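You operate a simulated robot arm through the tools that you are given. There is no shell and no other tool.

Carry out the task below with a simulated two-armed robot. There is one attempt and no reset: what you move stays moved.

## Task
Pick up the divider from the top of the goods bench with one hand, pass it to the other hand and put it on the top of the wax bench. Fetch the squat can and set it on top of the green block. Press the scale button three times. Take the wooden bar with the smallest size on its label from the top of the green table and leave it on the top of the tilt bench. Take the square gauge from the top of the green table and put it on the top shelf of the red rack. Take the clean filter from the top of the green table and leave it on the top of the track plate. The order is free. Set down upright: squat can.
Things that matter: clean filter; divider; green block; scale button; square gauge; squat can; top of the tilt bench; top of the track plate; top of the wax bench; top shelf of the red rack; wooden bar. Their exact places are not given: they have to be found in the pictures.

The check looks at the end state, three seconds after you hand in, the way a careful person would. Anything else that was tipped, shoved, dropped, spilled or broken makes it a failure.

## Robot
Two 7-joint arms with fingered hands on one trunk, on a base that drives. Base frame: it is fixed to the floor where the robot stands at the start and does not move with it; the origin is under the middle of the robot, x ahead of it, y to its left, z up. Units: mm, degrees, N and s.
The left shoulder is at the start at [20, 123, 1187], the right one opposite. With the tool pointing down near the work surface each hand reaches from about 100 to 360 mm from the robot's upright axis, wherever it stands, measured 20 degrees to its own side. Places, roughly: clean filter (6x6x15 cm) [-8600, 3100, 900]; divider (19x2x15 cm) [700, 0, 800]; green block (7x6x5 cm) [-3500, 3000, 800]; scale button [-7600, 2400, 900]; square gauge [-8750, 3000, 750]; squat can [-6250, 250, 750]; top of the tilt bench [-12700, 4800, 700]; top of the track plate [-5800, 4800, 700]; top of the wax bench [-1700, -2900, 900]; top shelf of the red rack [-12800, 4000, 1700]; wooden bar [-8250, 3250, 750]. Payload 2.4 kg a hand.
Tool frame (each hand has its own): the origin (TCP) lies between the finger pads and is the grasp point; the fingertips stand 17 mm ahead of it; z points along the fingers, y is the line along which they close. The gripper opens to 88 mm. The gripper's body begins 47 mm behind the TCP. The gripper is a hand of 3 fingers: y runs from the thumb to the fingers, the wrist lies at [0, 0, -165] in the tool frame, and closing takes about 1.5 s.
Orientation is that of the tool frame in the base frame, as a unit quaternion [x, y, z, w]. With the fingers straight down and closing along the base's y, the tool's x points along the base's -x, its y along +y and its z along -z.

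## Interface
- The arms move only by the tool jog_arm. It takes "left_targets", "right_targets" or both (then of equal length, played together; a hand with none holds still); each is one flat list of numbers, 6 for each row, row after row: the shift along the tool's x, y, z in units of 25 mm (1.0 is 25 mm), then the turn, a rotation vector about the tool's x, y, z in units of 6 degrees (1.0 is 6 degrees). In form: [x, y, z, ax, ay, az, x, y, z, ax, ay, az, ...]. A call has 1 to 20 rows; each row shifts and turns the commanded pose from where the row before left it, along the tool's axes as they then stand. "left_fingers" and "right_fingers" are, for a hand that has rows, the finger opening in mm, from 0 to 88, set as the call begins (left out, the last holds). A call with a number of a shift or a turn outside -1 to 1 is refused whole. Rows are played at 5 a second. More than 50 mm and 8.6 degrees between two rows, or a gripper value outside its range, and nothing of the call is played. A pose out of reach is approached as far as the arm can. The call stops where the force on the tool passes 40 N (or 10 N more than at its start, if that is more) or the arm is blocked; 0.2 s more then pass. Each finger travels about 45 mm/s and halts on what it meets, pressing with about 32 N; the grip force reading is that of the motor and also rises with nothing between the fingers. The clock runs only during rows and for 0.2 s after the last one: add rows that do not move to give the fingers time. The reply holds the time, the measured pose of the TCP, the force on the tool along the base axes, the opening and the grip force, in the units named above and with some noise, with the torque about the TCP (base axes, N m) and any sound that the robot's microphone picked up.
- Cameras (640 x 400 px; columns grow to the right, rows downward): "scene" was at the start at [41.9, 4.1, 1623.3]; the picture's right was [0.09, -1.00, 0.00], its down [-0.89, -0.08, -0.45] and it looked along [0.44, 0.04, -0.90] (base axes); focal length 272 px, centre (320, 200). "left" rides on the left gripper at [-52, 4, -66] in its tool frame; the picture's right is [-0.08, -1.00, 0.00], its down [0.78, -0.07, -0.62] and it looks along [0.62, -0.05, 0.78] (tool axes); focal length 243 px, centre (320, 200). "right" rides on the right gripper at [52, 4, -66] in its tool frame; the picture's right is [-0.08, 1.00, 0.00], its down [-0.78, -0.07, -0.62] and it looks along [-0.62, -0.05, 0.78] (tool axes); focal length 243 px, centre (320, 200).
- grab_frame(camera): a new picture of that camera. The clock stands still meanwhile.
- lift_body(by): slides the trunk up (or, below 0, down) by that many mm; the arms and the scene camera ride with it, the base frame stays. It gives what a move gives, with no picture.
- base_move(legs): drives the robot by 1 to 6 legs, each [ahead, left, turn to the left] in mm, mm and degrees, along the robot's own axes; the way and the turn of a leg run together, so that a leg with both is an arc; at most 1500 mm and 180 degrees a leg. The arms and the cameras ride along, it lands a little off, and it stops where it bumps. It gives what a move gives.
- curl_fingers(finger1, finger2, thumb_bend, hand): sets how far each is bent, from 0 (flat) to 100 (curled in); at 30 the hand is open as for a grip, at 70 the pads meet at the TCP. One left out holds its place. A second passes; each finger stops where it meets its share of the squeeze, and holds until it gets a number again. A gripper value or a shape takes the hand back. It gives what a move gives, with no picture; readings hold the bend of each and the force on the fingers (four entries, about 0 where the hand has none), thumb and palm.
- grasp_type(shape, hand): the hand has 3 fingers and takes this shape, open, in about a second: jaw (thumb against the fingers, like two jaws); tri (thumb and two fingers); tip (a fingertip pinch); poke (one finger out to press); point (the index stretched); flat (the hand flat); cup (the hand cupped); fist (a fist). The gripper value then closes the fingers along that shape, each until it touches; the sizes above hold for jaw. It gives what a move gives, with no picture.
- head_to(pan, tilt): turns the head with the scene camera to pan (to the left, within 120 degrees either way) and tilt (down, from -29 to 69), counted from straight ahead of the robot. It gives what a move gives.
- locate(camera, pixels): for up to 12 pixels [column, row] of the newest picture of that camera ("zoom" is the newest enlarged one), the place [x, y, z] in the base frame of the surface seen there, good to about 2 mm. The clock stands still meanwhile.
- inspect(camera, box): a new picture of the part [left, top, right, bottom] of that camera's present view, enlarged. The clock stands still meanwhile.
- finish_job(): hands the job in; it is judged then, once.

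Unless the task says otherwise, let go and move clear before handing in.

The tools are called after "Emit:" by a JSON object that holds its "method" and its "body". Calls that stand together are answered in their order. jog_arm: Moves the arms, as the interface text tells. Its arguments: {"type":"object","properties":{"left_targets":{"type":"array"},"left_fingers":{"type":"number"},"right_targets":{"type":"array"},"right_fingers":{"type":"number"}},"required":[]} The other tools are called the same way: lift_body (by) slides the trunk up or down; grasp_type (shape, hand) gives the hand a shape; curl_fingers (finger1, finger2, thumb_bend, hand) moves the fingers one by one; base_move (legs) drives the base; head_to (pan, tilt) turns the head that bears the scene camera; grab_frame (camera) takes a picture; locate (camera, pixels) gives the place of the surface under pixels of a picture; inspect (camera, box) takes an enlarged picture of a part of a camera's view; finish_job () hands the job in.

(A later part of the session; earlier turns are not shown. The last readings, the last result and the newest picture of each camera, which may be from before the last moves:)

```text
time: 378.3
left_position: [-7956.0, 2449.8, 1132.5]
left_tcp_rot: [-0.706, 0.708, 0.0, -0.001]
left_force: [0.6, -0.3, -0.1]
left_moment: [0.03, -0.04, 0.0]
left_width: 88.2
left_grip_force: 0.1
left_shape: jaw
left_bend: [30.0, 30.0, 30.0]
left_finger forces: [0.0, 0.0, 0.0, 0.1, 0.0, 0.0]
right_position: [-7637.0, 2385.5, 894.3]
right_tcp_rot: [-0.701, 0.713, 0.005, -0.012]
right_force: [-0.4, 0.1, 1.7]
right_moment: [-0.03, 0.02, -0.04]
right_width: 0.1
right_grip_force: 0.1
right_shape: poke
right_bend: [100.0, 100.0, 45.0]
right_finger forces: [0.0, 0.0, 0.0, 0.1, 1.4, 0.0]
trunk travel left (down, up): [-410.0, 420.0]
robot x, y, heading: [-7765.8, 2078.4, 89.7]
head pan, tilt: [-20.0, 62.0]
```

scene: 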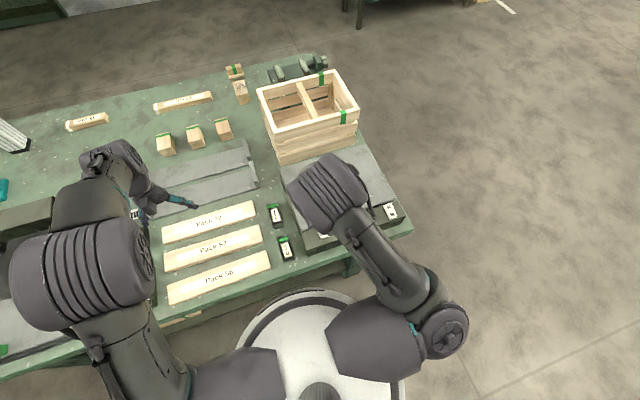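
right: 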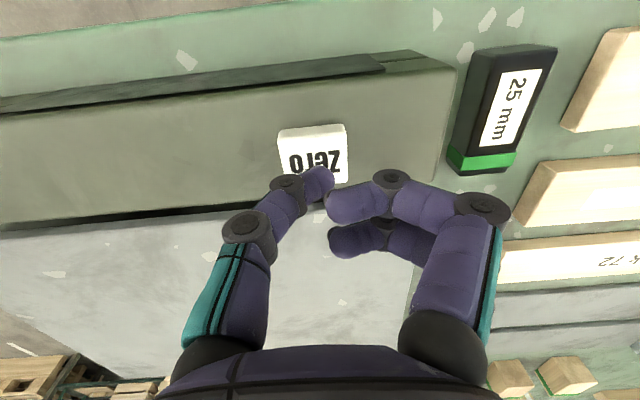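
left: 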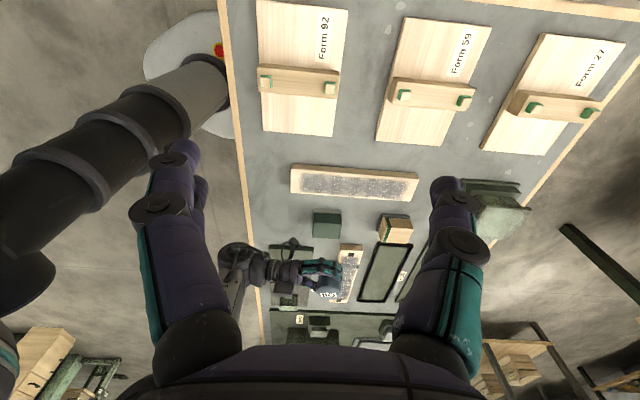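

The thumb touches the button (1.4–1.7 N). I press on gently, listening for a click.

Emit:
{"method": "jog_arm", "body": {"right_targets": [0, 0, 0.06, 0, 0, 0]}}

Emit:
{"method": "jog_arm", "body": {"right_targets": [0, 0, 0.06, 0, 0, 0]}}

```text
time: 378.7
left_position: [-7955.7, 2449.9, 1132.3]
left_tcp_rot: [-0.707, 0.707, -0.001, 0.0]
left_force: [-0.7, 0.7, -0.5]
left_moment: [0.0, -0.01, 0.01]
left_width: 88.0
left_grip_force: 0.0
left_shape: jaw
left_bend: [30.0, 30.0, 30.0]
left_finger forces: [0.0, 0.1, 0.0, 0.0, 0.0, 0.1]
right_position: [-7639.3, 2384.4, 892.2]
right_tcp_rot: [-0.7, 0.714, 0.005, -0.011]
right_force: [0.2, -0.2, 1.7]
right_moment: [-0.01, -0.02, 0.02]
right_width: 0.2
right_grip_force: 0.0
right_shape: poke
right_bend: [100.0, 100.0, 45.0]
right_finger forces: [0.0, 0.0, 0.0, 0.0, 1.8, 0.0]
trunk travel left (down, up): [-410.0, 420.0]
robot x, y, heading: [-7769.3, 2077.1, 89.9]
head pan, tilt: [-20.0, 62.0]
heard: click
```

```text
time: 379.1
left_position: [-7955.0, 2448.8, 1133.9]
left_tcp_rot: [-0.706, 0.708, 0.0, -0.001]
left_force: [0.0, -0.6, -0.1]
left_moment: [0.01, 0.03, 0.02]
left_width: 88.0
left_grip_force: 0.0
left_shape: jaw
left_bend: [30.0, 30.0, 30.0]
left_finger forces: [0.1, 0.0, 0.0, 0.1, 0.1, 0.1]
right_position: [-7638.3, 2384.2, 890.6]
right_tcp_rot: [-0.701, 0.713, 0.006, -0.01]
right_force: [1.6, -0.1, 3.3]
right_moment: [0.04, 0.0, 0.02]
right_width: 0.2
right_grip_force: 0.0
right_shape: poke
right_bend: [100.0, 100.0, 45.0]
right_finger forces: [0.1, 0.0, 0.0, 0.0, 3.6, 0.1]
trunk travel left (down, up): [-410.0, 420.0]
robot x, y, heading: [-7767.5, 2076.5, 90.1]
head pan, tilt: [-20.0, 62.0]
```

First click heard. I release fully (up 9 mm) and press a second time.

Emit:
{"method": "jog_arm", "body": {"right_targets": [0, 0, -0.2, 0, 0, 0, 0, 0, -0.2, 0, 0, 0, 0, 0, 0, 0, 0, 0, 0, 0, 0, 0, 0, 0]}}

Emit:
{"method": "jog_arm", "body": {"right_targets": [0, 0, 0.2, 0, 0, 0, 0, 0, 0.06, 0, 0, 0]}}

Emit:
{"method": "jog_arm", "body": {"right_targets": [0, 0, 0.08, 0, 0, 0]}}

```text
time: 380.1
left_position: [-7956.0, 2449.1, 1132.8]
left_tcp_rot: [-0.707, 0.707, -0.001, 0.0]
left_force: [0.0, 0.2, 0.0]
left_moment: [0.02, -0.02, 0.0]
left_width: 88.2
left_grip_force: 0.1
left_shape: jaw
left_bend: [30.0, 30.0, 30.0]
left_finger forces: [0.1, 0.0, 0.0, 0.1, 0.0, 0.0]
right_position: [-7637.5, 2385.8, 901.8]
right_tcp_rot: [-0.701, 0.713, 0.006, -0.012]
right_force: [1.1, -0.6, -0.2]
right_moment: [0.01, -0.01, -0.03]
right_width: 0.3
right_grip_force: 0.0
right_shape: poke
right_bend: [100.0, 100.0, 45.0]
right_finger forces: [0.1, 0.0, 0.0, 0.0, 0.0, 0.0]
trunk travel left (down, up): [-410.0, 420.0]
robot x, y, heading: [-7764.4, 2075.0, 89.9]
head pan, tilt: [-20.0, 62.0]
```

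```text
time: 380.7
left_position: [-7956.1, 2449.0, 1133.1]
left_tcp_rot: [-0.706, 0.708, -0.001, 0.0]
left_force: [0.0, -0.5, -0.4]
left_moment: [0.02, -0.01, 0.02]
left_width: 87.8
left_grip_force: 0.2
left_shape: jaw
left_bend: [30.0, 30.0, 30.0]
left_finger forces: [0.1, 0.0, 0.1, 0.0, 0.0, 0.0]
right_position: [-7637.0, 2384.6, 896.1]
right_tcp_rot: [-0.701, 0.713, 0.006, -0.011]
right_force: [0.8, -0.3, 1.4]
right_moment: [0.0, 0.01, -0.02]
right_width: 0.0
right_grip_force: 0.0
right_shape: poke
right_bend: [100.0, 100.0, 45.0]
right_finger forces: [0.0, 0.0, 0.1, 0.1, 1.1, 0.0]
trunk travel left (down, up): [-410.0, 420.0]
robot x, y, heading: [-7770.9, 2074.2, 90.0]
head pan, tilt: [-20.0, 62.0]
```

```text
time: 381.1
left_position: [-7955.2, 2448.8, 1133.2]
left_tcp_rot: [-0.706, 0.708, -0.001, 0.0]
left_force: [0.3, 0.5, -0.2]
left_moment: [0.04, 0.02, -0.01]
left_width: 88.0
left_grip_force: 0.0
left_shape: jaw
left_bend: [30.0, 30.0, 30.0]
left_finger forces: [0.0, 0.0, 0.0, 0.0, 0.0, 0.1]
right_position: [-7637.9, 2386.0, 892.7]
right_tcp_rot: [-0.701, 0.713, 0.005, -0.011]
right_force: [-1.0, -0.6, 2.6]
right_moment: [0.0, 0.03, 0.02]
right_width: 0.0
right_grip_force: 0.0
right_shape: poke
right_bend: [100.0, 100.0, 45.0]
right_finger forces: [0.1, 0.0, 0.0, 0.0, 2.3, 0.0]
trunk travel left (down, up): [-410.0, 420.0]
robot x, y, heading: [-7766.5, 2078.0, 90.1]
head pan, tilt: [-20.0, 62.0]
heard: click
```

Second click heard. Release and press a third time.

Emit:
{"method": "jog_arm", "body": {"right_targets": [0, 0, -0.2, 0, 0, 0, 0, 0, -0.2, 0, 0, 0, 0, 0, 0, 0, 0, 0, 0, 0, 0, 0, 0, 0]}}

Emit:
{"method": "jog_arm", "body": {"right_targets": [0, 0, 0.2, 0, 0, 0, 0, 0, 0.1, 0, 0, 0]}}

Emit:
{"method": "jog_arm", "body": {"right_targets": [0, 0, 0.08, 0, 0, 0]}}

```text
time: 382.1
left_position: [-7955.8, 2448.5, 1133.5]
left_tcp_rot: [-0.707, 0.708, -0.001, -0.001]
left_force: [0.2, 0.2, -0.7]
left_moment: [0.01, 0.0, 0.06]
left_width: 88.0
left_grip_force: 0.1
left_shape: jaw
left_bend: [30.0, 30.0, 30.0]
left_finger forces: [0.0, 0.1, 0.0, 0.0, 0.0, 0.0]
right_position: [-7637.5, 2384.2, 902.2]
right_tcp_rot: [-0.7, 0.714, 0.006, -0.011]
right_force: [-0.3, 0.1, 0.1]
right_moment: [-0.02, 0.01, 0.03]
right_width: 0.2
right_grip_force: 0.1
right_shape: poke
right_bend: [100.0, 100.0, 45.0]
right_finger forces: [0.0, 0.0, 0.0, 0.1, 0.1, 0.1]
trunk travel left (down, up): [-410.0, 420.0]
robot x, y, heading: [-7770.3, 2075.6, 90.0]
head pan, tilt: [-20.0, 62.0]
```

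```text
time: 382.7
left_position: [-7955.2, 2448.8, 1134.0]
left_tcp_rot: [-0.707, 0.707, -0.001, -0.001]
left_force: [0.1, 0.8, -0.1]
left_moment: [-0.02, 0.01, -0.01]
left_width: 88.0
left_grip_force: 0.0
left_shape: jaw
left_bend: [30.0, 30.0, 30.0]
left_finger forces: [0.0, 0.1, 0.0, 0.1, 0.0, 0.0]
right_position: [-7637.0, 2385.1, 894.3]
right_tcp_rot: [-0.7, 0.714, 0.005, -0.012]
right_force: [0.3, -0.5, 0.7]
right_moment: [0.01, 0.01, -0.01]
right_width: 0.1
right_grip_force: 0.1
right_shape: poke
right_bend: [100.0, 100.0, 45.0]
right_finger forces: [0.0, 0.1, 0.0, 0.0, 1.3, 0.1]
trunk travel left (down, up): [-410.0, 420.0]
robot x, y, heading: [-7768.9, 2078.9, 89.8]
head pan, tilt: [-20.0, 62.0]
```

```text
time: 383.1
left_position: [-7956.1, 2448.7, 1133.1]
left_tcp_rot: [-0.707, 0.708, -0.001, -0.001]
left_force: [0.8, -0.5, -0.4]
left_moment: [-0.04, 0.01, 0.0]
left_width: 88.0
left_grip_force: 0.0
left_shape: jaw
left_bend: [30.0, 30.0, 30.0]
left_finger forces: [0.0, 0.0, 0.1, 0.1, 0.0, 0.0]
right_position: [-7638.3, 2385.0, 893.9]
right_tcp_rot: [-0.701, 0.713, 0.006, -0.011]
right_force: [0.6, 0.8, 1.6]
right_moment: [0.04, -0.01, 0.04]
right_width: 0.0
right_grip_force: 0.0
right_shape: poke
right_bend: [100.0, 100.0, 45.0]
right_finger forces: [0.1, 0.0, 0.0, 0.0, 2.0, 0.0]
trunk travel left (down, up): [-410.0, 420.0]
robot x, y, heading: [-7768.1, 2078.4, 89.9]
head pan, tilt: [-20.0, 62.0]
heard: click
```

Three clicks are done. I raise the hand, take the jaw shape, and drive round the east end to the table's north side.

Emit:
{"method": "jog_arm", "body": {"right_targets": [0, 0, -0.5, 0, 0, 0, 0, 0, -1, 0, 0, 0, 0, 0, -1, 0, 0, 0, 0, 0, -1, 0, 0, 0, 0, 0, -1, 0, 0, 0, 0, 0, -1, 0, 0, 0]}}

Emit:
{"method": "base_move", "body": {"legs": [[-250, 0, 0]]}}

Emit:
{"method": "grasp_type", "body": {"hand": "right", "shape": "jaw"}}

Emit:
{"method": "base_move", "body": {"legs": [[0, -900, 0], [1000, 0, 0], [850, 0, 0], [0, 0, 90], [1500, 0, 0]]}}

Emit:
{"method": "head_to", "body": {"pan": 30, "tilt": 35}}

Emit:
{"method": "grab_frame", "body": {"camera": "scene"}}

```text
time: 384.5
left_position: [-7956.0, 2448.4, 1133.4]
left_tcp_rot: [-0.706, 0.708, -0.001, 0.0]
left_force: [0.9, -0.7, -0.4]
left_moment: [-0.01, 0.0, 0.02]
left_width: 88.0
left_grip_force: 0.2
left_shape: jaw
left_bend: [30.0, 30.0, 30.0]
left_finger forces: [0.0, 0.0, 0.0, 0.0, 0.0, 0.0]
right_position: [-7634.5, 2385.1, 1032.7]
right_tcp_rot: [-0.701, 0.713, 0.005, -0.011]
right_force: [-0.1, 0.0, 0.7]
right_moment: [-0.04, 0.02, 0.05]
right_width: 0.0
right_grip_force: 0.1
right_shape: poke
right_bend: [100.0, 100.0, 45.0]
right_finger forces: [0.0, 0.0, 0.0, 0.0, 0.1, 0.1]
trunk travel left (down, up): [-410.0, 420.0]
robot x, y, heading: [-7766.3, 2071.2, 89.8]
head pan, tilt: [-20.0, 62.0]
```

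```text
time: 386.3
left_position: [-7956.0, 2197.9, 1133.1]
left_tcp_rot: [-0.705, 0.709, 0.0, 0.0]
left_force: [-0.9, -0.3, 0.0]
left_moment: [0.01, -0.04, 0.03]
left_width: 88.1
left_grip_force: 0.0
left_shape: jaw
left_bend: [30.0, 30.0, 30.0]
left_finger forces: [0.0, 0.0, 0.1, 0.0, 0.0, 0.0]
right_position: [-7634.5, 2133.7, 1032.8]
right_tcp_rot: [-0.7, 0.714, 0.006, -0.011]
right_force: [0.1, -0.1, -0.8]
right_moment: [-0.02, -0.03, 0.02]
right_width: 0.0
right_grip_force: 0.2
right_shape: poke
right_bend: [100.0, 100.0, 45.0]
right_finger forces: [0.1, 0.0, 0.0, 0.0, 0.0, 0.0]
trunk travel left (down, up): [-410.0, 420.0]
robot x, y, heading: [-7769.4, 1826.3, 89.6]
head pan, tilt: [-20.0, 62.0]
```

```text
time: 387.2
left_position: [-7956.0, 2197.7, 1133.6]
left_tcp_rot: [-0.705, 0.709, 0.0, 0.0]
left_force: [0.4, 0.4, 0.2]
left_moment: [-0.02, 0.02, -0.02]
left_width: 88.0
left_grip_force: 0.1
left_shape: jaw
left_bend: [30.0, 30.0, 30.0]
left_finger forces: [0.0, 0.0, 0.0, 0.1, 0.0, 0.1]
right_position: [-7633.8, 2134.7, 1032.0]
right_tcp_rot: [-0.7, 0.714, 0.006, -0.011]
right_force: [0.2, -0.2, 0.6]
right_moment: [-0.01, 0.0, -0.02]
right_width: 88.0
right_grip_force: 0.1
right_shape: jaw
right_bend: [30.0, 30.0, 30.0]
right_finger forces: [0.0, 0.0, 0.0, 0.0, 0.0, 0.1]
trunk travel left (down, up): [-410.0, 420.0]
robot x, y, heading: [-7766.2, 1821.5, 89.9]
head pan, tilt: [-20.0, 62.0]
```

```text
time: 411.8
left_position: [-8736.2, 3453.3, 1133.1]
left_tcp_rot: [1.0, 0.015, 0.001, -0.001]
left_force: [0.2, 0.0, -0.7]
left_moment: [0.04, 0.03, 0.0]
left_width: 88.0
left_grip_force: 0.1
left_shape: jaw
left_bend: [30.0, 30.0, 30.0]
left_finger forces: [0.1, 0.0, 0.0, 0.0, 0.0, 0.0]
right_position: [-8685.0, 3775.9, 1033.9]
right_tcp_rot: [1.0, 0.007, 0.005, 0.012]
right_force: [0.6, -0.3, 0.0]
right_moment: [0.0, 0.01, -0.02]
right_width: 87.9
right_grip_force: 0.0
right_shape: jaw
right_bend: [30.0, 30.0, 30.0]
right_finger forces: [0.0, 0.0, 0.0, 0.1, 0.0, 0.0]
trunk travel left (down, up): [-410.0, 420.0]
robot x, y, heading: [-8370.7, 3652.4, -178.4]
head pan, tilt: [-20.0, 62.0]
```

```text
time: 412.9
left_position: [-8735.6, 3453.1, 1133.2]
left_tcp_rot: [1.0, 0.015, 0.001, -0.001]
left_force: [0.9, -0.6, -0.2]
left_moment: [-0.01, 0.03, -0.01]
left_width: 87.8
left_grip_force: 0.0
left_shape: jaw
left_bend: [30.0, 30.0, 30.0]
left_finger forces: [0.0, 0.1, 0.0, 0.0, 0.1, 0.0]
right_position: [-8684.4, 3776.3, 1032.8]
right_tcp_rot: [1.0, 0.008, 0.005, 0.012]
right_force: [0.1, 0.4, 0.4]
right_moment: [-0.01, 0.0, 0.0]
right_width: 88.2
right_grip_force: 0.2
right_shape: jaw
right_bend: [30.0, 30.0, 30.0]
right_finger forces: [0.0, 0.1, 0.0, 0.0, 0.1, 0.0]
trunk travel left (down, up): [-410.0, 420.0]
robot x, y, heading: [-8371.4, 3654.5, -178.1]
head pan, tilt: [30.0, 35.0]
```

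```text
taken
```

scene: 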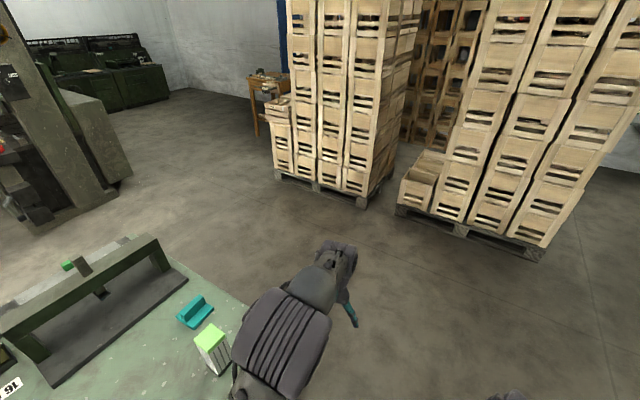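

I'm on the north side. I turn to face the table (heading −90°) and look at the bars, filter and gauge.

Emit:
{"method": "base_move", "body": {"legs": [[0, 0, 88]]}}

Emit:
{"method": "head_to", "body": {"pan": 0, "tilt": 50}}

Emit:
{"method": "grab_frame", "body": {"camera": "scene"}}

```text
time: 417.1
left_position: [-8185.7, 3278.0, 1133.2]
left_tcp_rot: [0.71, 0.704, 0.001, -0.001]
left_force: [0.0, -0.2, 0.3]
left_moment: [0.0, 0.02, -0.01]
left_width: 87.9
left_grip_force: 0.0
left_shape: jaw
left_bend: [30.0, 30.0, 30.0]
left_finger forces: [0.1, 0.0, 0.0, 0.0, 0.1, 0.0]
right_position: [-8506.0, 3343.9, 1032.4]
right_tcp_rot: [0.716, 0.698, 0.012, 0.006]
right_force: [0.1, 0.6, -0.9]
right_moment: [0.02, 0.01, 0.03]
right_width: 87.8
right_grip_force: 0.2
right_shape: jaw
right_bend: [30.0, 30.0, 30.0]
right_finger forces: [0.0, 0.0, 0.1, 0.0, 0.0, 0.1]
trunk travel left (down, up): [-410.0, 420.0]
robot x, y, heading: [-8373.0, 3651.6, -90.5]
head pan, tilt: [30.0, 35.0]
```

```text
time: 418.0
left_position: [-8185.8, 3278.1, 1133.7]
left_tcp_rot: [0.711, 0.703, 0.001, -0.001]
left_force: [0.0, -0.5, -0.3]
left_moment: [0.0, 0.02, -0.01]
left_width: 88.2
left_grip_force: 0.1
left_shape: jaw
left_bend: [30.0, 30.0, 30.0]
left_finger forces: [0.0, 0.0, 0.0, 0.0, 0.0, 0.1]
right_position: [-8505.2, 3343.6, 1032.9]
right_tcp_rot: [0.716, 0.698, 0.012, 0.005]
right_force: [-0.4, -0.7, -0.5]
right_moment: [0.0, -0.01, 0.0]
right_width: 87.8
right_grip_force: 0.1
right_shape: jaw
right_bend: [30.0, 30.0, 30.0]
right_finger forces: [0.0, 0.0, 0.1, 0.1, 0.0, 0.0]
trunk travel left (down, up): [-410.0, 420.0]
robot x, y, heading: [-8371.4, 3649.1, -90.5]
head pan, tilt: [0.0, 50.0]
```

```text
taken
```

scene: 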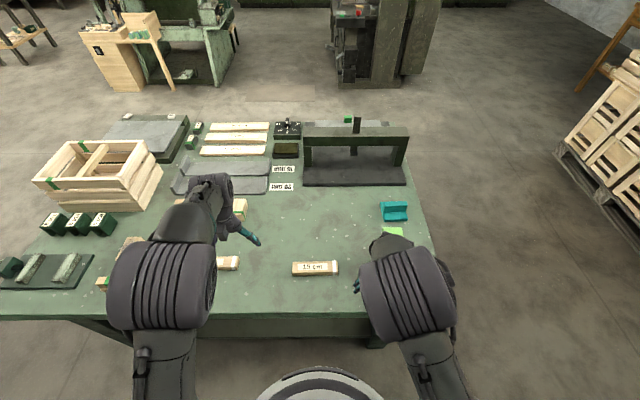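

The bar in front (316,268) reads "15/16 cm". I zoom in to read all labels and measure positions.

Emit:
{"method": "inspect", "body": {"camera": "scene", "box": [280, 250, 352, 290]}}

Emit:
{"method": "locate", "body": {"camera": "zoom", "pixels": [[120, 150], [520, 150], [320, 130], [320, 190], [110, 130], [525, 130], [320, 260]]}}

Emit:
{"method": "locate", "body": {"camera": "scene", "pixels": [[394, 215], [383, 220], [408, 220], [395, 205], [392, 232], [400, 233], [385, 236], [336, 316], [430, 270], [420, 180], [240, 262]]}}

```text
8.89 times, centred on (316, 270) of scene
```

zoom: 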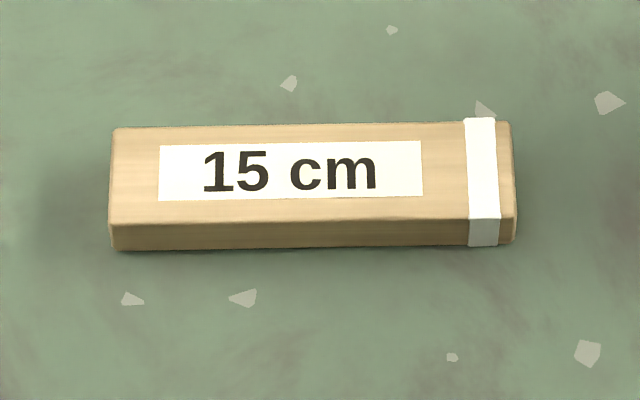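

```text
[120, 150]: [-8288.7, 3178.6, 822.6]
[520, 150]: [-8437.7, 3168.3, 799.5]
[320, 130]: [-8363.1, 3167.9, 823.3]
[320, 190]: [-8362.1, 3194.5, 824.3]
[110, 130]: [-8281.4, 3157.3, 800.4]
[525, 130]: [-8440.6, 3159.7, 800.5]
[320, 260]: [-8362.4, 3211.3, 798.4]
```

```text
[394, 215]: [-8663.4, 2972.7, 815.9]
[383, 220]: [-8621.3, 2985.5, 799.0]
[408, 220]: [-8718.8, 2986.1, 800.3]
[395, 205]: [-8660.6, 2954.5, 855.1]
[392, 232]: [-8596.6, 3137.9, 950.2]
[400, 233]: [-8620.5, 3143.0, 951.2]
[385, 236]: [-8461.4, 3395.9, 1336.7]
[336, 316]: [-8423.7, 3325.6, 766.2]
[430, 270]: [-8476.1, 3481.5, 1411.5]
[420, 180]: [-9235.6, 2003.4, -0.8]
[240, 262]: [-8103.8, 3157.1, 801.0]
```

The front bar is "15 cm" (the other is "24 cm"), lying along x with centre (−8362, 3184), z 800–823. I move nearer and turn the left hand 90° so it can close across the bar's width.

Emit:
{"method": "base_move", "body": {"legs": [[98, -95, 0.5]]}}

Emit:
{"method": "jog_arm", "body": {"left_targets": [0, 0, 0, 0, 0, 1, 0, 0, 0, 0, 0, 1, 0, 0, 0, 0, 0, 1, 0, 0, 0, 0, 0, 1, 0, 0, 0, 0, 0, 1, 0, 0, 0, 0, 0, 1, 0, 0, 0, 0, 0, 1, 0, 0, 0, 0, 0, 1, 0, 0, 0, 0, 0, 1, 0, 0, 0, 0, 0, 1, 0, 0, 0, 0, 0, 1, 0, 0, 0, 0, 0, 1, 0, 0, 0, 0, 0, 1, 0, 0, 0, 0, 0, 1, 0, 0, 0, 0, 0, 1]}}

Emit:
{"method": "grab_frame", "body": {"camera": "left"}}

Emit:
{"method": "grab_frame", "body": {"camera": "scene"}}

```text
time: 419.3
left_position: [-8281.4, 3181.4, 1132.1]
left_tcp_rot: [0.708, 0.706, 0.0, -0.001]
left_force: [-0.3, 0.3, 0.1]
left_moment: [-0.02, 0.01, -0.01]
left_width: 87.8
left_grip_force: 0.1
left_shape: jaw
left_bend: [30.0, 30.0, 30.0]
left_finger forces: [0.1, 0.0, 0.0, 0.0, 0.1, 0.0]
right_position: [-8600.9, 3245.0, 1032.6]
right_tcp_rot: [0.713, 0.701, 0.012, 0.006]
right_force: [-0.4, -0.8, 0.1]
right_moment: [0.02, -0.01, -0.02]
right_width: 88.0
right_grip_force: 0.0
right_shape: jaw
right_bend: [30.0, 30.0, 30.0]
right_finger forces: [0.0, 0.1, 0.0, 0.0, 0.0, 0.0]
trunk travel left (down, up): [-410.0, 420.0]
robot x, y, heading: [-8467.8, 3559.2, -90.1]
head pan, tilt: [0.0, 50.0]
```

```text
time: 422.5
left_position: [-8278.1, 3181.3, 1134.1]
left_tcp_rot: [1.0, -0.003, 0.0, -0.001]
left_force: [-0.7, 0.4, -0.1]
left_moment: [-0.02, -0.01, 0.0]
left_width: 88.1
left_grip_force: 0.1
left_shape: jaw
left_bend: [30.0, 30.0, 30.0]
left_finger forces: [0.0, 0.0, 0.0, 0.0, 0.0, 0.0]
right_position: [-8598.8, 3245.1, 1032.6]
right_tcp_rot: [0.713, 0.701, 0.012, 0.006]
right_force: [-0.4, 0.8, 0.2]
right_moment: [-0.02, 0.01, -0.03]
right_width: 88.2
right_grip_force: 0.1
right_shape: jaw
right_bend: [30.0, 30.0, 30.0]
right_finger forces: [0.0, 0.0, 0.1, 0.0, 0.1, 0.0]
trunk travel left (down, up): [-410.0, 420.0]
robot x, y, heading: [-8463.0, 3556.9, -90.4]
head pan, tilt: [0.0, 50.0]
```

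```text
taken
```

left: 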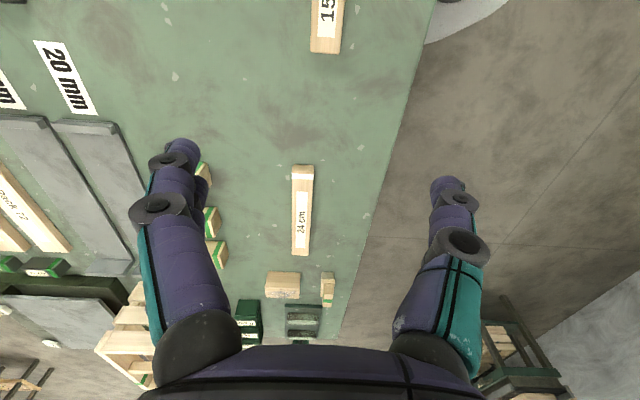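

```text
taken
```

scene: 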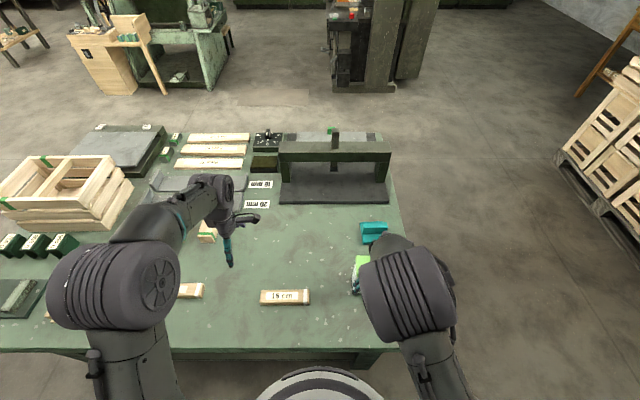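

The 15 cm bar is ahead. I raise the right hand clear of the filter, then lower the trunk 200 mm so the left arm can reach.

Emit:
{"method": "jog_arm", "body": {"left_targets": [-0.84, -0.03, 0, 0, 0, 0, -0.84, -0.03, 0, 0, 0, 0, -0.84, -0.03, 0, 0, 0, 0, -0.84, -0.03, 0, 0, 0, 0, 0, 0, 0, 0, 0, 0, 0, 0, 0, 0, 0, 0, 0, 0, 0, 0, 0, 0, 0, 0, 0, 0, 0, 0], "right_targets": [0.3, 0, -1, 0, 0, 0, 0.3, 0, -1, 0, 0, 0, 0.3, 0, -1, 0, 0, 0, 0.3, 0, -1, 0, 0, 0, 0.3, 0, -1, 0, 0, 0, 0.3, 0, -1, 0, 0, 0, 0.3, 0, -1, 0, 0, 0, 0.3, 0, -1, 0, 0, 0]}}

Emit:
{"method": "lift_body", "body": {"by": -200}}

Emit:
{"method": "grab_frame", "body": {"camera": "left"}}

```text
time: 424.3
left_position: [-8362.5, 3186.3, 1134.8]
left_tcp_rot: [1.0, -0.001, 0.0, -0.001]
left_force: [-0.3, 0.1, -0.1]
left_moment: [0.01, 0.01, 0.04]
left_width: 88.2
left_grip_force: 0.1
left_shape: jaw
left_bend: [30.0, 30.0, 30.0]
left_finger forces: [0.0, 0.1, 0.0, 0.0, 0.0, 0.0]
right_position: [-8616.5, 3259.4, 1220.8]
right_tcp_rot: [0.713, 0.701, 0.012, 0.006]
right_force: [-0.2, -0.1, 0.3]
right_moment: [0.01, 0.02, -0.02]
right_width: 87.9
right_grip_force: 0.1
right_shape: jaw
right_bend: [30.0, 30.0, 30.0]
right_finger forces: [0.0, 0.0, 0.0, 0.0, 0.1, 0.1]
right hand out of reach, approached as far as the arm can: row 5, 6, 7, 8
trunk travel left (down, up): [-410.0, 420.0]
robot x, y, heading: [-8465.7, 3557.7, -90.0]
head pan, tilt: [0.0, 50.0]
```

```text
time: 426.5
left_position: [-8362.9, 3186.9, 933.7]
left_tcp_rot: [1.0, -0.001, -0.001, -0.001]
left_force: [-0.7, -0.6, -0.1]
left_moment: [0.02, 0.01, 0.0]
left_width: 88.1
left_grip_force: 0.1
left_shape: jaw
left_bend: [30.0, 30.0, 30.0]
left_finger forces: [0.1, 0.0, 0.0, 0.0, 0.1, 0.0]
right_position: [-8614.8, 3259.3, 1019.3]
right_tcp_rot: [0.714, 0.7, 0.012, 0.006]
right_force: [0.5, -0.1, -0.2]
right_moment: [0.04, 0.0, 0.0]
right_width: 88.1
right_grip_force: 0.0
right_shape: jaw
right_bend: [30.0, 30.0, 30.0]
right_finger forces: [0.1, 0.0, 0.0, 0.1, 0.0, 0.1]
trunk travel left (down, up): [-210.0, 620.0]
robot x, y, heading: [-8465.8, 3555.1, -90.0]
head pan, tilt: [0.0, 50.0]
```

```text
taken
```

left: 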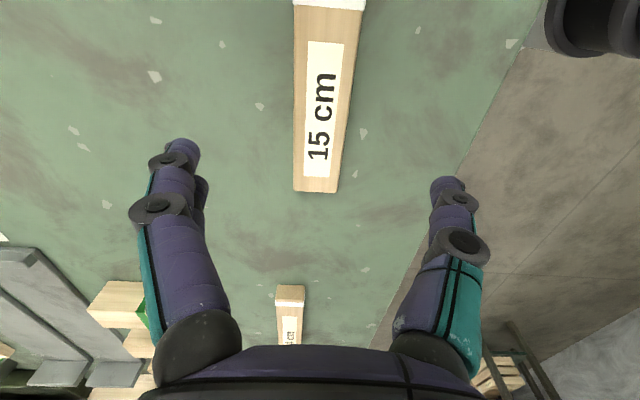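

Emit:
{"method": "locate", "body": {"camera": "left", "pixels": [[328, 100], [300, 100], [352, 100], [316, 185], [335, 10], [330, 60], [298, 180], [335, 185], [400, 100]]}}

```text
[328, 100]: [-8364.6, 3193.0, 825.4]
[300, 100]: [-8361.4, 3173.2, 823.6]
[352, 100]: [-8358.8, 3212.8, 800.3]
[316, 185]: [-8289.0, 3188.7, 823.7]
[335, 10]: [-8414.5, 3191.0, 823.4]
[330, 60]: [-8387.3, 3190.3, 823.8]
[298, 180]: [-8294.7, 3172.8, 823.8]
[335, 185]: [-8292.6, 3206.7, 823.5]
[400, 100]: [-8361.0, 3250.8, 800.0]
```

The bar's centre is (−8362, 3190), top 824. I correct 3 mm and descend to z≈822.

Emit:
{"method": "jog_arm", "body": {"left_targets": [0, -0.13, 0.9, 0, 0, 0, 0, 0, 0.9, 0, 0, 0, 0, 0, 0.9, 0, 0, 0, 0, 0, 0.9, 0, 0, 0, 0, 0, 0.85, 0, 0, 0]}}

Emit:
{"method": "grab_frame", "body": {"camera": "left"}}

```text
time: 427.7
left_position: [-8362.2, 3190.0, 823.4]
left_tcp_rot: [1.0, -0.002, 0.001, -0.001]
left_force: [0.3, -0.9, -0.3]
left_moment: [0.01, 0.0, -0.03]
left_width: 88.0
left_grip_force: 0.1
left_shape: jaw
left_bend: [30.0, 30.0, 30.0]
left_finger forces: [0.0, 0.0, 0.0, 0.1, 0.0, 0.1]
right_position: [-8615.8, 3259.2, 1020.1]
right_tcp_rot: [0.713, 0.701, 0.012, 0.006]
right_force: [-0.1, -0.9, 0.1]
right_moment: [-0.03, 0.02, 0.02]
right_width: 87.9
right_grip_force: 0.0
right_shape: jaw
right_bend: [30.0, 30.0, 30.0]
right_finger forces: [0.0, 0.0, 0.1, 0.0, 0.0, 0.0]
trunk travel left (down, up): [-210.0, 620.0]
robot x, y, heading: [-8464.0, 3555.3, -90.3]
head pan, tilt: [0.0, 50.0]
```

```text
taken
```

left: 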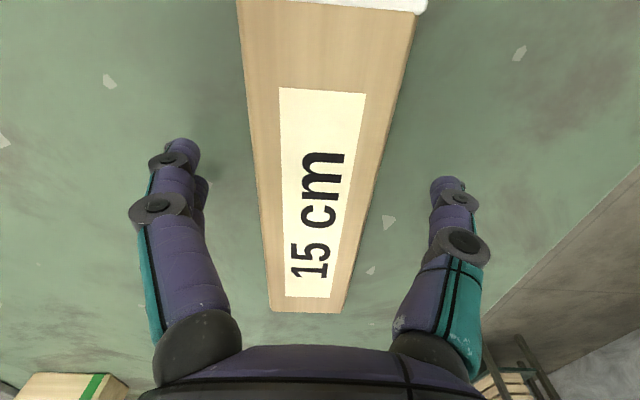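

The bar lies between the fingers. I lower 3 mm more and close.

Emit:
{"method": "jog_arm", "body": {"left_targets": [0, 0, 0.12, 0, 0, 0]}}

Emit:
{"method": "jog_arm", "body": {"left_targets": [0, 0, 0, 0, 0, 0, 0, 0, 0, 0, 0, 0, 0, 0, 0, 0, 0, 0, 0, 0, 0, 0, 0, 0, 0, 0, 0, 0, 0, 0, 0, 0, 0, 0, 0, 0, 0, 0, 0, 0, 0, 0, 0, 0, 0, 0, 0, 0], "left_fingers": 10}}

Emit:
{"method": "grab_frame", "body": {"camera": "left"}}

```text
time: 428.1
left_position: [-8363.3, 3191.1, 819.7]
left_tcp_rot: [1.0, -0.002, 0.0, -0.001]
left_force: [-0.1, 0.1, 0.6]
left_moment: [0.0, -0.03, 0.0]
left_width: 87.7
left_grip_force: 0.0
left_shape: jaw
left_bend: [30.0, 30.0, 30.0]
left_finger forces: [0.0, 0.0, 0.0, 0.0, 0.0, 0.1]
right_position: [-8615.3, 3259.7, 1020.8]
right_tcp_rot: [0.714, 0.7, 0.012, 0.005]
right_force: [0.2, -0.6, 0.4]
right_moment: [-0.01, -0.02, 0.01]
right_width: 88.0
right_grip_force: 0.0
right_shape: jaw
right_bend: [30.0, 30.0, 30.0]
right_finger forces: [0.0, 0.1, 0.1, 0.1, 0.1, 0.1]
trunk travel left (down, up): [-210.0, 620.0]
robot x, y, heading: [-8467.7, 3557.3, -90.2]
head pan, tilt: [0.0, 50.0]
```

```text
time: 429.9
left_position: [-8363.1, 3190.1, 820.0]
left_tcp_rot: [1.0, -0.002, 0.0, 0.0]
left_force: [0.6, -0.1, 0.2]
left_moment: [0.0, -0.01, -0.01]
left_width: 33.5
left_grip_force: 32.4
left_shape: jaw
left_bend: [73.0, 73.0, 70.0]
left_finger forces: [14.5, 14.8, 0.0, 0.0, 29.2, 0.0]
right_position: [-8615.4, 3259.4, 1021.4]
right_tcp_rot: [0.713, 0.701, 0.012, 0.005]
right_force: [0.0, 0.4, -0.2]
right_moment: [0.03, -0.02, -0.02]
right_width: 88.1
right_grip_force: 0.1
right_shape: jaw
right_bend: [30.0, 30.0, 30.0]
right_finger forces: [0.1, 0.0, 0.0, 0.0, 0.0, 0.1]
trunk travel left (down, up): [-210.0, 620.0]
robot x, y, heading: [-8465.2, 3554.4, -90.1]
head pan, tilt: [0.0, 50.0]
```

```text
taken
```

left: 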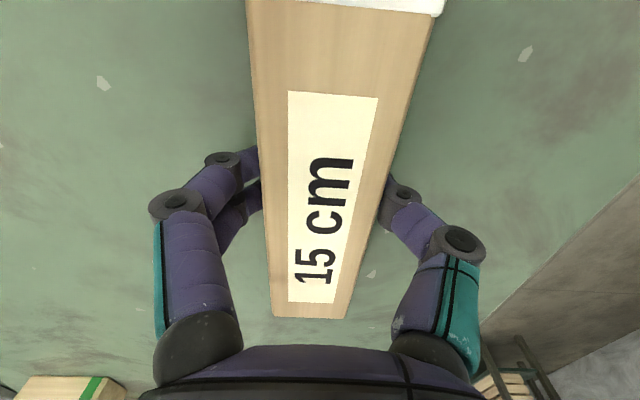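

Good grip on the bar (14.5/14.8/29.2 N). I lift it 100 mm and then raise the trunk.

Emit:
{"method": "jog_arm", "body": {"left_targets": [0, 0, -0.5, 0, 0, 0, 0, 0, -0.9, 0, 0, 0, 0, 0, -0.9, 0, 0, 0, 0, 0, -0.9, 0, 0, 0, 0, 0, -0.9, 0, 0, 0]}}

Emit:
{"method": "lift_body", "body": {"by": 150}}

Emit:
{"method": "grab_frame", "body": {"camera": "left"}}

```text
time: 431.1
left_position: [-8363.5, 3189.7, 922.6]
left_tcp_rot: [1.0, -0.002, 0.001, -0.001]
left_force: [-0.5, 0.1, -1.5]
left_moment: [0.01, -0.01, -0.01]
left_width: 33.2
left_grip_force: 31.8
left_shape: jaw
left_bend: [73.0, 73.0, 70.0]
left_finger forces: [14.4, 14.7, 0.0, 0.0, 29.1, 0.1]
right_position: [-8615.3, 3259.4, 1020.8]
right_tcp_rot: [0.713, 0.701, 0.013, 0.006]
right_force: [1.1, 0.5, 0.0]
right_moment: [0.01, 0.0, 0.01]
right_width: 87.8
right_grip_force: 0.0
right_shape: jaw
right_bend: [30.0, 30.0, 30.0]
right_finger forces: [0.0, 0.0, 0.0, 0.1, 0.1, 0.0]
trunk travel left (down, up): [-210.0, 620.0]
robot x, y, heading: [-8464.2, 3553.7, -90.0]
head pan, tilt: [0.0, 50.0]
```

```text
time: 432.9
left_position: [-8362.9, 3189.7, 1071.8]
left_tcp_rot: [1.0, -0.002, 0.0, -0.001]
left_force: [0.3, -0.2, -0.7]
left_moment: [-0.01, 0.0, 0.02]
left_width: 33.2
left_grip_force: 31.5
left_shape: jaw
left_bend: [73.0, 73.0, 70.0]
left_finger forces: [14.4, 14.8, 0.0, 0.0, 29.2, 0.1]
right_position: [-8615.0, 3258.9, 1170.3]
right_tcp_rot: [0.714, 0.7, 0.012, 0.006]
right_force: [0.4, 0.5, 0.3]
right_moment: [-0.03, -0.02, 0.0]
right_width: 88.0
right_grip_force: 0.0
right_shape: jaw
right_bend: [30.0, 30.0, 30.0]
right_finger forces: [0.1, 0.0, 0.1, 0.1, 0.0, 0.0]
trunk travel left (down, up): [-360.0, 470.0]
robot x, y, heading: [-8464.0, 3554.8, -89.9]
head pan, tilt: [0.0, 50.0]
```

```text
taken
```

left: 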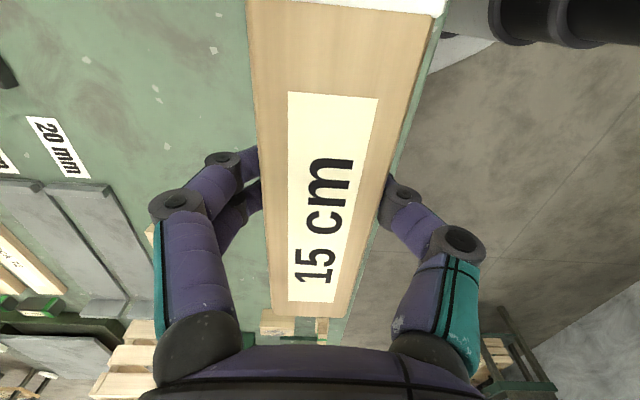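

The 15 cm bar is held level. I now drive round to the table's west end to fetch the square gauge with the right hand.

Emit:
{"method": "base_move", "body": {"legs": [[-120, 0, 0], [0, -640, 0], [0, 0, 90], [0, -580, 0]]}}

Emit:
{"method": "head_to", "body": {"pan": -5, "tilt": 52}}

Emit:
{"method": "grab_frame", "body": {"camera": "scene"}}

```text
time: 444.0
left_position: [-8736.1, 3188.9, 1070.9]
left_tcp_rot: [0.705, 0.709, -0.001, 0.0]
left_force: [0.0, 0.3, -0.9]
left_moment: [0.02, 0.01, 0.03]
left_width: 33.1
left_grip_force: 32.1
left_shape: jaw
left_bend: [73.0, 73.0, 70.0]
left_finger forces: [14.4, 14.6, 0.0, 0.0, 29.1, 0.0]
right_position: [-8802.1, 2934.2, 1169.5]
right_tcp_rot: [0.006, 1.0, 0.012, -0.005]
right_force: [-0.1, -0.1, -0.4]
right_moment: [0.02, -0.03, 0.02]
right_width: 87.9
right_grip_force: 0.1
right_shape: jaw
right_bend: [30.0, 30.0, 30.0]
right_finger forces: [0.0, 0.0, 0.1, 0.1, 0.0, 0.0]
trunk travel left (down, up): [-360.0, 470.0]
robot x, y, heading: [-9099.5, 3086.0, 0.3]
head pan, tilt: [0.0, 50.0]
```

```text
time: 444.6
left_position: [-8734.7, 3189.5, 1071.6]
left_tcp_rot: [0.706, 0.708, -0.001, 0.0]
left_force: [0.5, 0.3, -0.3]
left_moment: [-0.03, 0.01, -0.02]
left_width: 32.9
left_grip_force: 32.0
left_shape: jaw
left_bend: [73.0, 73.0, 70.0]
left_finger forces: [14.4, 14.7, 0.1, 0.0, 29.0, 0.0]
right_position: [-8802.8, 2936.5, 1170.3]
right_tcp_rot: [0.006, 1.0, 0.012, -0.005]
right_force: [0.0, -0.8, 0.0]
right_moment: [0.01, 0.04, -0.01]
right_width: 88.1
right_grip_force: 0.0
right_shape: jaw
right_bend: [30.0, 30.0, 30.0]
right_finger forces: [0.0, 0.0, 0.1, 0.0, 0.0, 0.0]
trunk travel left (down, up): [-360.0, 470.0]
robot x, y, heading: [-9098.8, 3085.6, 0.1]
head pan, tilt: [-5.0, 52.0]
```

```text
taken
```

scene: 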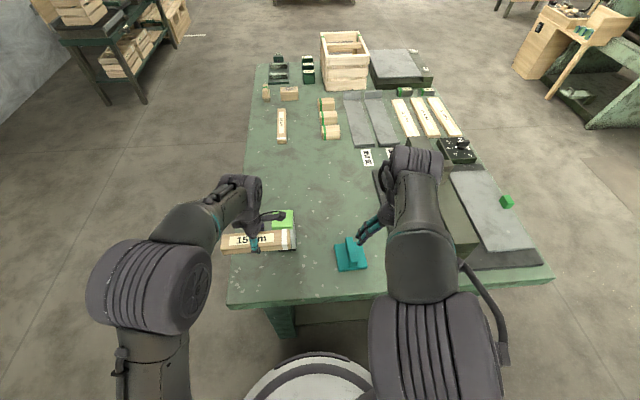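

Emit:
{"method": "inspect", "body": {"camera": "scene", "box": [320, 225, 384, 285]}}

Emit:
{"method": "locate", "body": {"camera": "zoom", "pixels": [[250, 170], [230, 260], [300, 140], [340, 140], [310, 230], [350, 230], [330, 180], [320, 120], [170, 170], [170, 290], [380, 280], [440, 330]]}}

Emit:
{"method": "locate", "body": {"camera": "scene", "pixels": [[235, 302], [350, 290], [282, 212], [290, 218], [275, 218]]}}

```text
6.67 times, centred on (352, 255) of scene
```

zoom: 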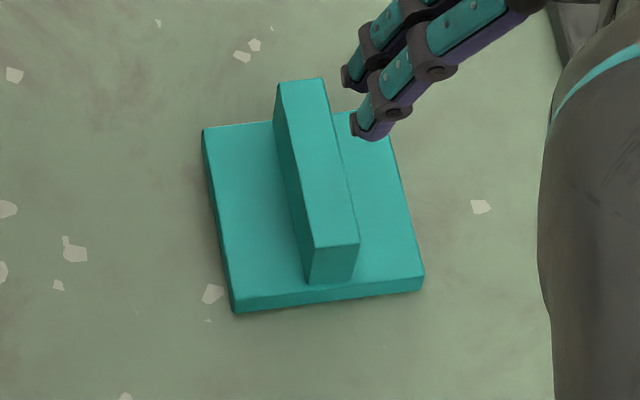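

```text
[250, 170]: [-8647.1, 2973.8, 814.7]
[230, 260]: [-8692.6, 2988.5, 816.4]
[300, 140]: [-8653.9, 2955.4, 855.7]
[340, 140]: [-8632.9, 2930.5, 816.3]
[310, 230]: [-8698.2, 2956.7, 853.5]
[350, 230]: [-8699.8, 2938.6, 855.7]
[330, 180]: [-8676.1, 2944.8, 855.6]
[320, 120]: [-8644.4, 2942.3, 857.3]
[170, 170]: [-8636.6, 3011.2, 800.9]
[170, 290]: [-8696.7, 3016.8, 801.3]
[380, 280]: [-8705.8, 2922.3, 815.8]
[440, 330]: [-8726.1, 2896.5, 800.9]
```

```text
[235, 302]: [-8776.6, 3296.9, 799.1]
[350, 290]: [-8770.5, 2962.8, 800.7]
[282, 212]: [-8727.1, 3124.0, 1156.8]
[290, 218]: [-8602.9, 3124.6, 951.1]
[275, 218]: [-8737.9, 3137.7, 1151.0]
```

The gauge is an inverted T: base x −8710…−8625, y 2910…2998, rib along x at y≈2947, top z 856. I drive ahead 108 mm and bring the right hand over the rib.

Emit:
{"method": "base_move", "body": {"legs": [[106, 0, 0]]}}

Emit:
{"method": "jog_arm", "body": {"right_targets": [-0.3, 0.11, 0.9, 0, 0, 0, -0.3, 0.11, 0.9, 0, 0, 0, -0.3, 0.11, 0.9, 0, 0, 0, -0.3, 0.11, 0.9, 0, 0, 0, 0, 0, 0.9, 0, 0, 0, 0, 0, 0.9, 0, 0, 0, 0, 0, 0.9, 0, 0, 0, 0, 0, 0.9, 0, 0, 0]}}

Emit:
{"method": "grab_frame", "body": {"camera": "right"}}

Emit:
{"method": "grab_frame", "body": {"camera": "scene"}}

```text
time: 445.8
left_position: [-8624.9, 3189.7, 1072.1]
left_tcp_rot: [0.705, 0.709, -0.002, -0.002]
left_force: [-0.4, -0.3, -1.4]
left_moment: [0.03, -0.01, -0.02]
left_width: 33.1
left_grip_force: 32.0
left_shape: jaw
left_bend: [73.0, 73.0, 70.0]
left_finger forces: [14.4, 14.8, 0.0, 0.0, 29.2, 0.0]
right_position: [-8692.3, 2936.2, 1170.1]
right_tcp_rot: [0.004, 1.0, 0.012, -0.004]
right_force: [0.4, -0.4, 0.3]
right_moment: [0.02, 0.04, 0.02]
right_width: 87.8
right_grip_force: 0.0
right_shape: jaw
right_bend: [30.0, 30.0, 30.0]
right_finger forces: [0.0, 0.1, 0.0, 0.1, 0.0, 0.1]
trunk travel left (down, up): [-360.0, 470.0]
robot x, y, heading: [-8989.6, 3084.9, 0.1]
head pan, tilt: [-5.0, 52.0]
```

```text
time: 447.6
left_position: [-8626.0, 3189.8, 1071.5]
left_tcp_rot: [0.705, 0.709, 0.0, -0.001]
left_force: [0.1, -0.3, -1.8]
left_moment: [0.03, 0.03, 0.06]
left_width: 33.1
left_grip_force: 32.0
left_shape: jaw
left_bend: [73.0, 73.0, 70.0]
left_finger forces: [14.4, 14.6, 0.0, 0.0, 29.1, 0.0]
right_position: [-8665.5, 2951.3, 990.9]
right_tcp_rot: [0.004, 1.0, 0.011, -0.005]
right_force: [0.8, 0.3, -0.7]
right_moment: [-0.02, 0.0, 0.04]
right_width: 88.0
right_grip_force: 0.1
right_shape: jaw
right_bend: [30.0, 30.0, 30.0]
right_finger forces: [0.0, 0.1, 0.1, 0.0, 0.0, 0.1]
trunk travel left (down, up): [-360.0, 470.0]
robot x, y, heading: [-8989.3, 3083.6, 0.2]
head pan, tilt: [-5.0, 52.0]
```

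```text
taken
```

right: 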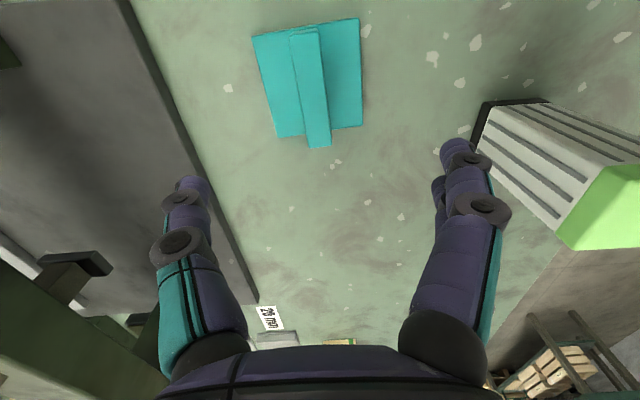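

```text
taken
```

scene: 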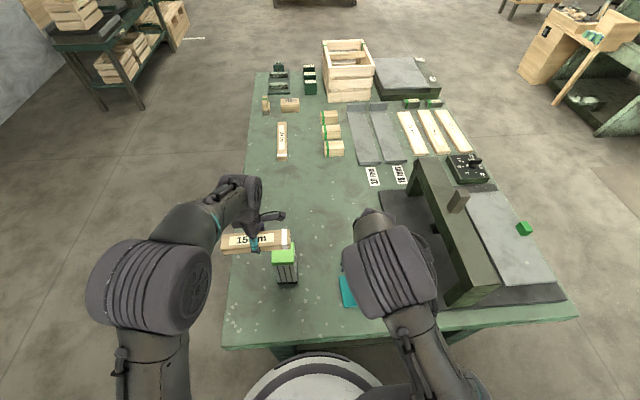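

Emit:
{"method": "locate", "body": {"camera": "right", "pixels": [[308, 50], [312, 90], [316, 130], [298, 70], [326, 70], [300, 120], [328, 125], [180, 100], [200, 150]]}}

```text
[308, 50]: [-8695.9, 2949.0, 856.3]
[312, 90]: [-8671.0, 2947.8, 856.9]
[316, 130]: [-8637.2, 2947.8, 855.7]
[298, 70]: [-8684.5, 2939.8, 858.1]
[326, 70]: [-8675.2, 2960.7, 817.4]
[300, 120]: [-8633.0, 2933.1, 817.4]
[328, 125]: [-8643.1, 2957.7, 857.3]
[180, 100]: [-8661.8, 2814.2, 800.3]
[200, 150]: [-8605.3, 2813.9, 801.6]
```

The rib centre is (−8664, 2948). I correct the small tilt and offset and descend to z≈838.

Emit:
{"method": "jog_arm", "body": {"right_targets": [-0.05, -0.13, 0.3, 0.23, 0, 0, 0, 0, 0.9, 0, 0, 0, 0, 0, 0.9, 0, 0, 0, 0, 0, 0.9, 0, 0, 0, 0, 0, 0.9, 0, 0, 0, 0, 0, 0.9, 0, 0, 0, 0, 0, 0.9, 0, 0, 0]}}

Emit:
{"method": "grab_frame", "body": {"camera": "right"}}

```text
time: 449.2
left_position: [-8628.2, 3190.8, 1071.1]
left_tcp_rot: [0.705, 0.709, -0.001, -0.001]
left_force: [0.1, 0.3, -1.1]
left_moment: [0.0, 0.02, 0.03]
left_width: 33.0
left_grip_force: 31.8
left_shape: jaw
left_bend: [73.0, 73.0, 70.0]
left_finger forces: [14.5, 14.8, 0.0, 0.1, 29.2, 0.0]
right_position: [-8664.7, 2948.5, 847.5]
right_tcp_rot: [0.004, 1.0, -0.001, -0.004]
right_force: [0.0, -0.2, 1.1]
right_moment: [0.01, 0.02, -0.02]
right_width: 87.7
right_grip_force: 0.0
right_shape: jaw
right_bend: [30.0, 30.0, 30.0]
right_finger forces: [0.0, 0.0, 0.0, 0.0, 0.1, 0.0]
trunk travel left (down, up): [-360.0, 470.0]
robot x, y, heading: [-8993.5, 3084.7, 0.5]
head pan, tilt: [-5.0, 52.0]
```

```text
taken
```

right: 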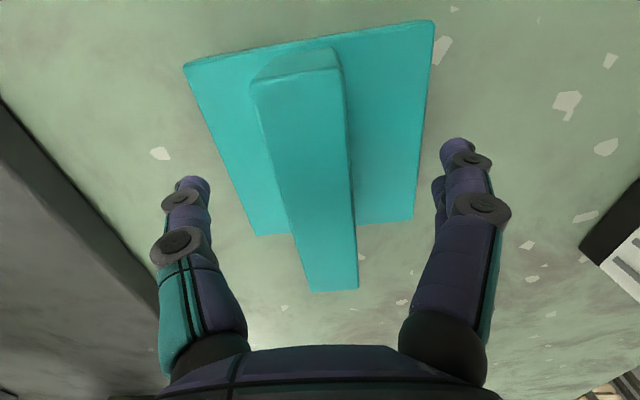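

The rib is centred between the fingers. I go 8 mm lower and close.

Emit:
{"method": "jog_arm", "body": {"right_targets": [0, 0, 0.34, 0, 0, 0]}}

Emit:
{"method": "jog_arm", "body": {"right_targets": [0, 0, 0, 0, 0, 0, 0, 0, 0, 0, 0, 0, 0, 0, 0, 0, 0, 0, 0, 0, 0, 0, 0, 0, 0, 0, 0, 0, 0, 0, 0, 0, 0, 0, 0, 0, 0, 0, 0, 0, 0, 0, 0, 0, 0, 0, 0, 0, 0, 0, 0, 0, 0, 0], "right_fingers": 3}}

Emit:
{"method": "grab_frame", "body": {"camera": "right"}}

```text
time: 449.6
left_position: [-8625.8, 3190.7, 1070.8]
left_tcp_rot: [0.705, 0.709, 0.0, 0.0]
left_force: [0.1, -0.6, -1.0]
left_moment: [0.0, -0.01, -0.02]
left_width: 32.9
left_grip_force: 31.9
left_shape: jaw
left_bend: [73.0, 73.0, 70.0]
left_finger forces: [14.4, 14.8, 0.0, 0.1, 29.1, 0.0]
right_position: [-8665.7, 2948.7, 839.1]
right_tcp_rot: [0.004, 1.0, 0.0, -0.004]
right_force: [0.0, 0.6, 0.8]
right_moment: [0.03, 0.02, -0.01]
right_width: 88.0
right_grip_force: 0.1
right_shape: jaw
right_bend: [30.0, 30.0, 30.0]
right_finger forces: [0.0, 0.0, 0.1, 0.1, 0.1, 0.1]
trunk travel left (down, up): [-360.0, 470.0]
robot x, y, heading: [-8993.3, 3085.5, 0.2]
head pan, tilt: [-5.0, 52.0]
```

```text
time: 451.6
left_position: [-8626.7, 3190.3, 1070.7]
left_tcp_rot: [0.705, 0.709, -0.001, 0.0]
left_force: [0.2, 0.5, 0.6]
left_moment: [-0.06, 0.02, 0.01]
left_width: 32.9
left_grip_force: 31.9
left_shape: jaw
left_bend: [73.0, 73.0, 70.0]
left_finger forces: [14.4, 14.8, 0.0, 0.0, 29.0, 0.1]
right_position: [-8665.3, 2949.4, 839.0]
right_tcp_rot: [0.005, 1.0, 0.0, -0.005]
right_force: [-0.4, 0.1, 0.3]
right_moment: [0.02, -0.03, -0.01]
right_width: 16.0
right_grip_force: 31.9
right_shape: jaw
right_bend: [73.0, 73.0, 70.0]
right_finger forces: [14.6, 14.5, 0.1, 0.0, 28.9, 0.1]
trunk travel left (down, up): [-360.0, 470.0]
robot x, y, heading: [-8991.8, 3086.3, 0.3]
head pan, tilt: [-5.0, 52.0]
```

```text
taken
```

right: 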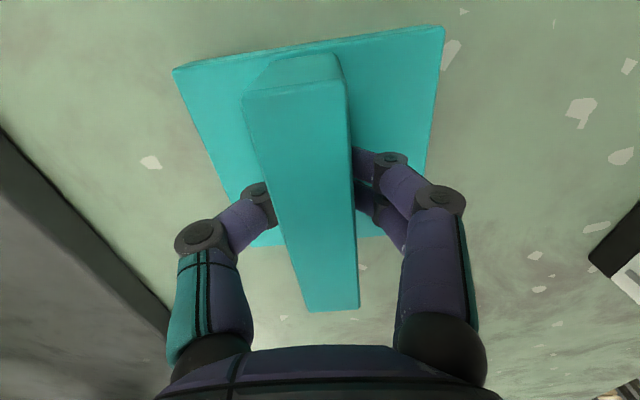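

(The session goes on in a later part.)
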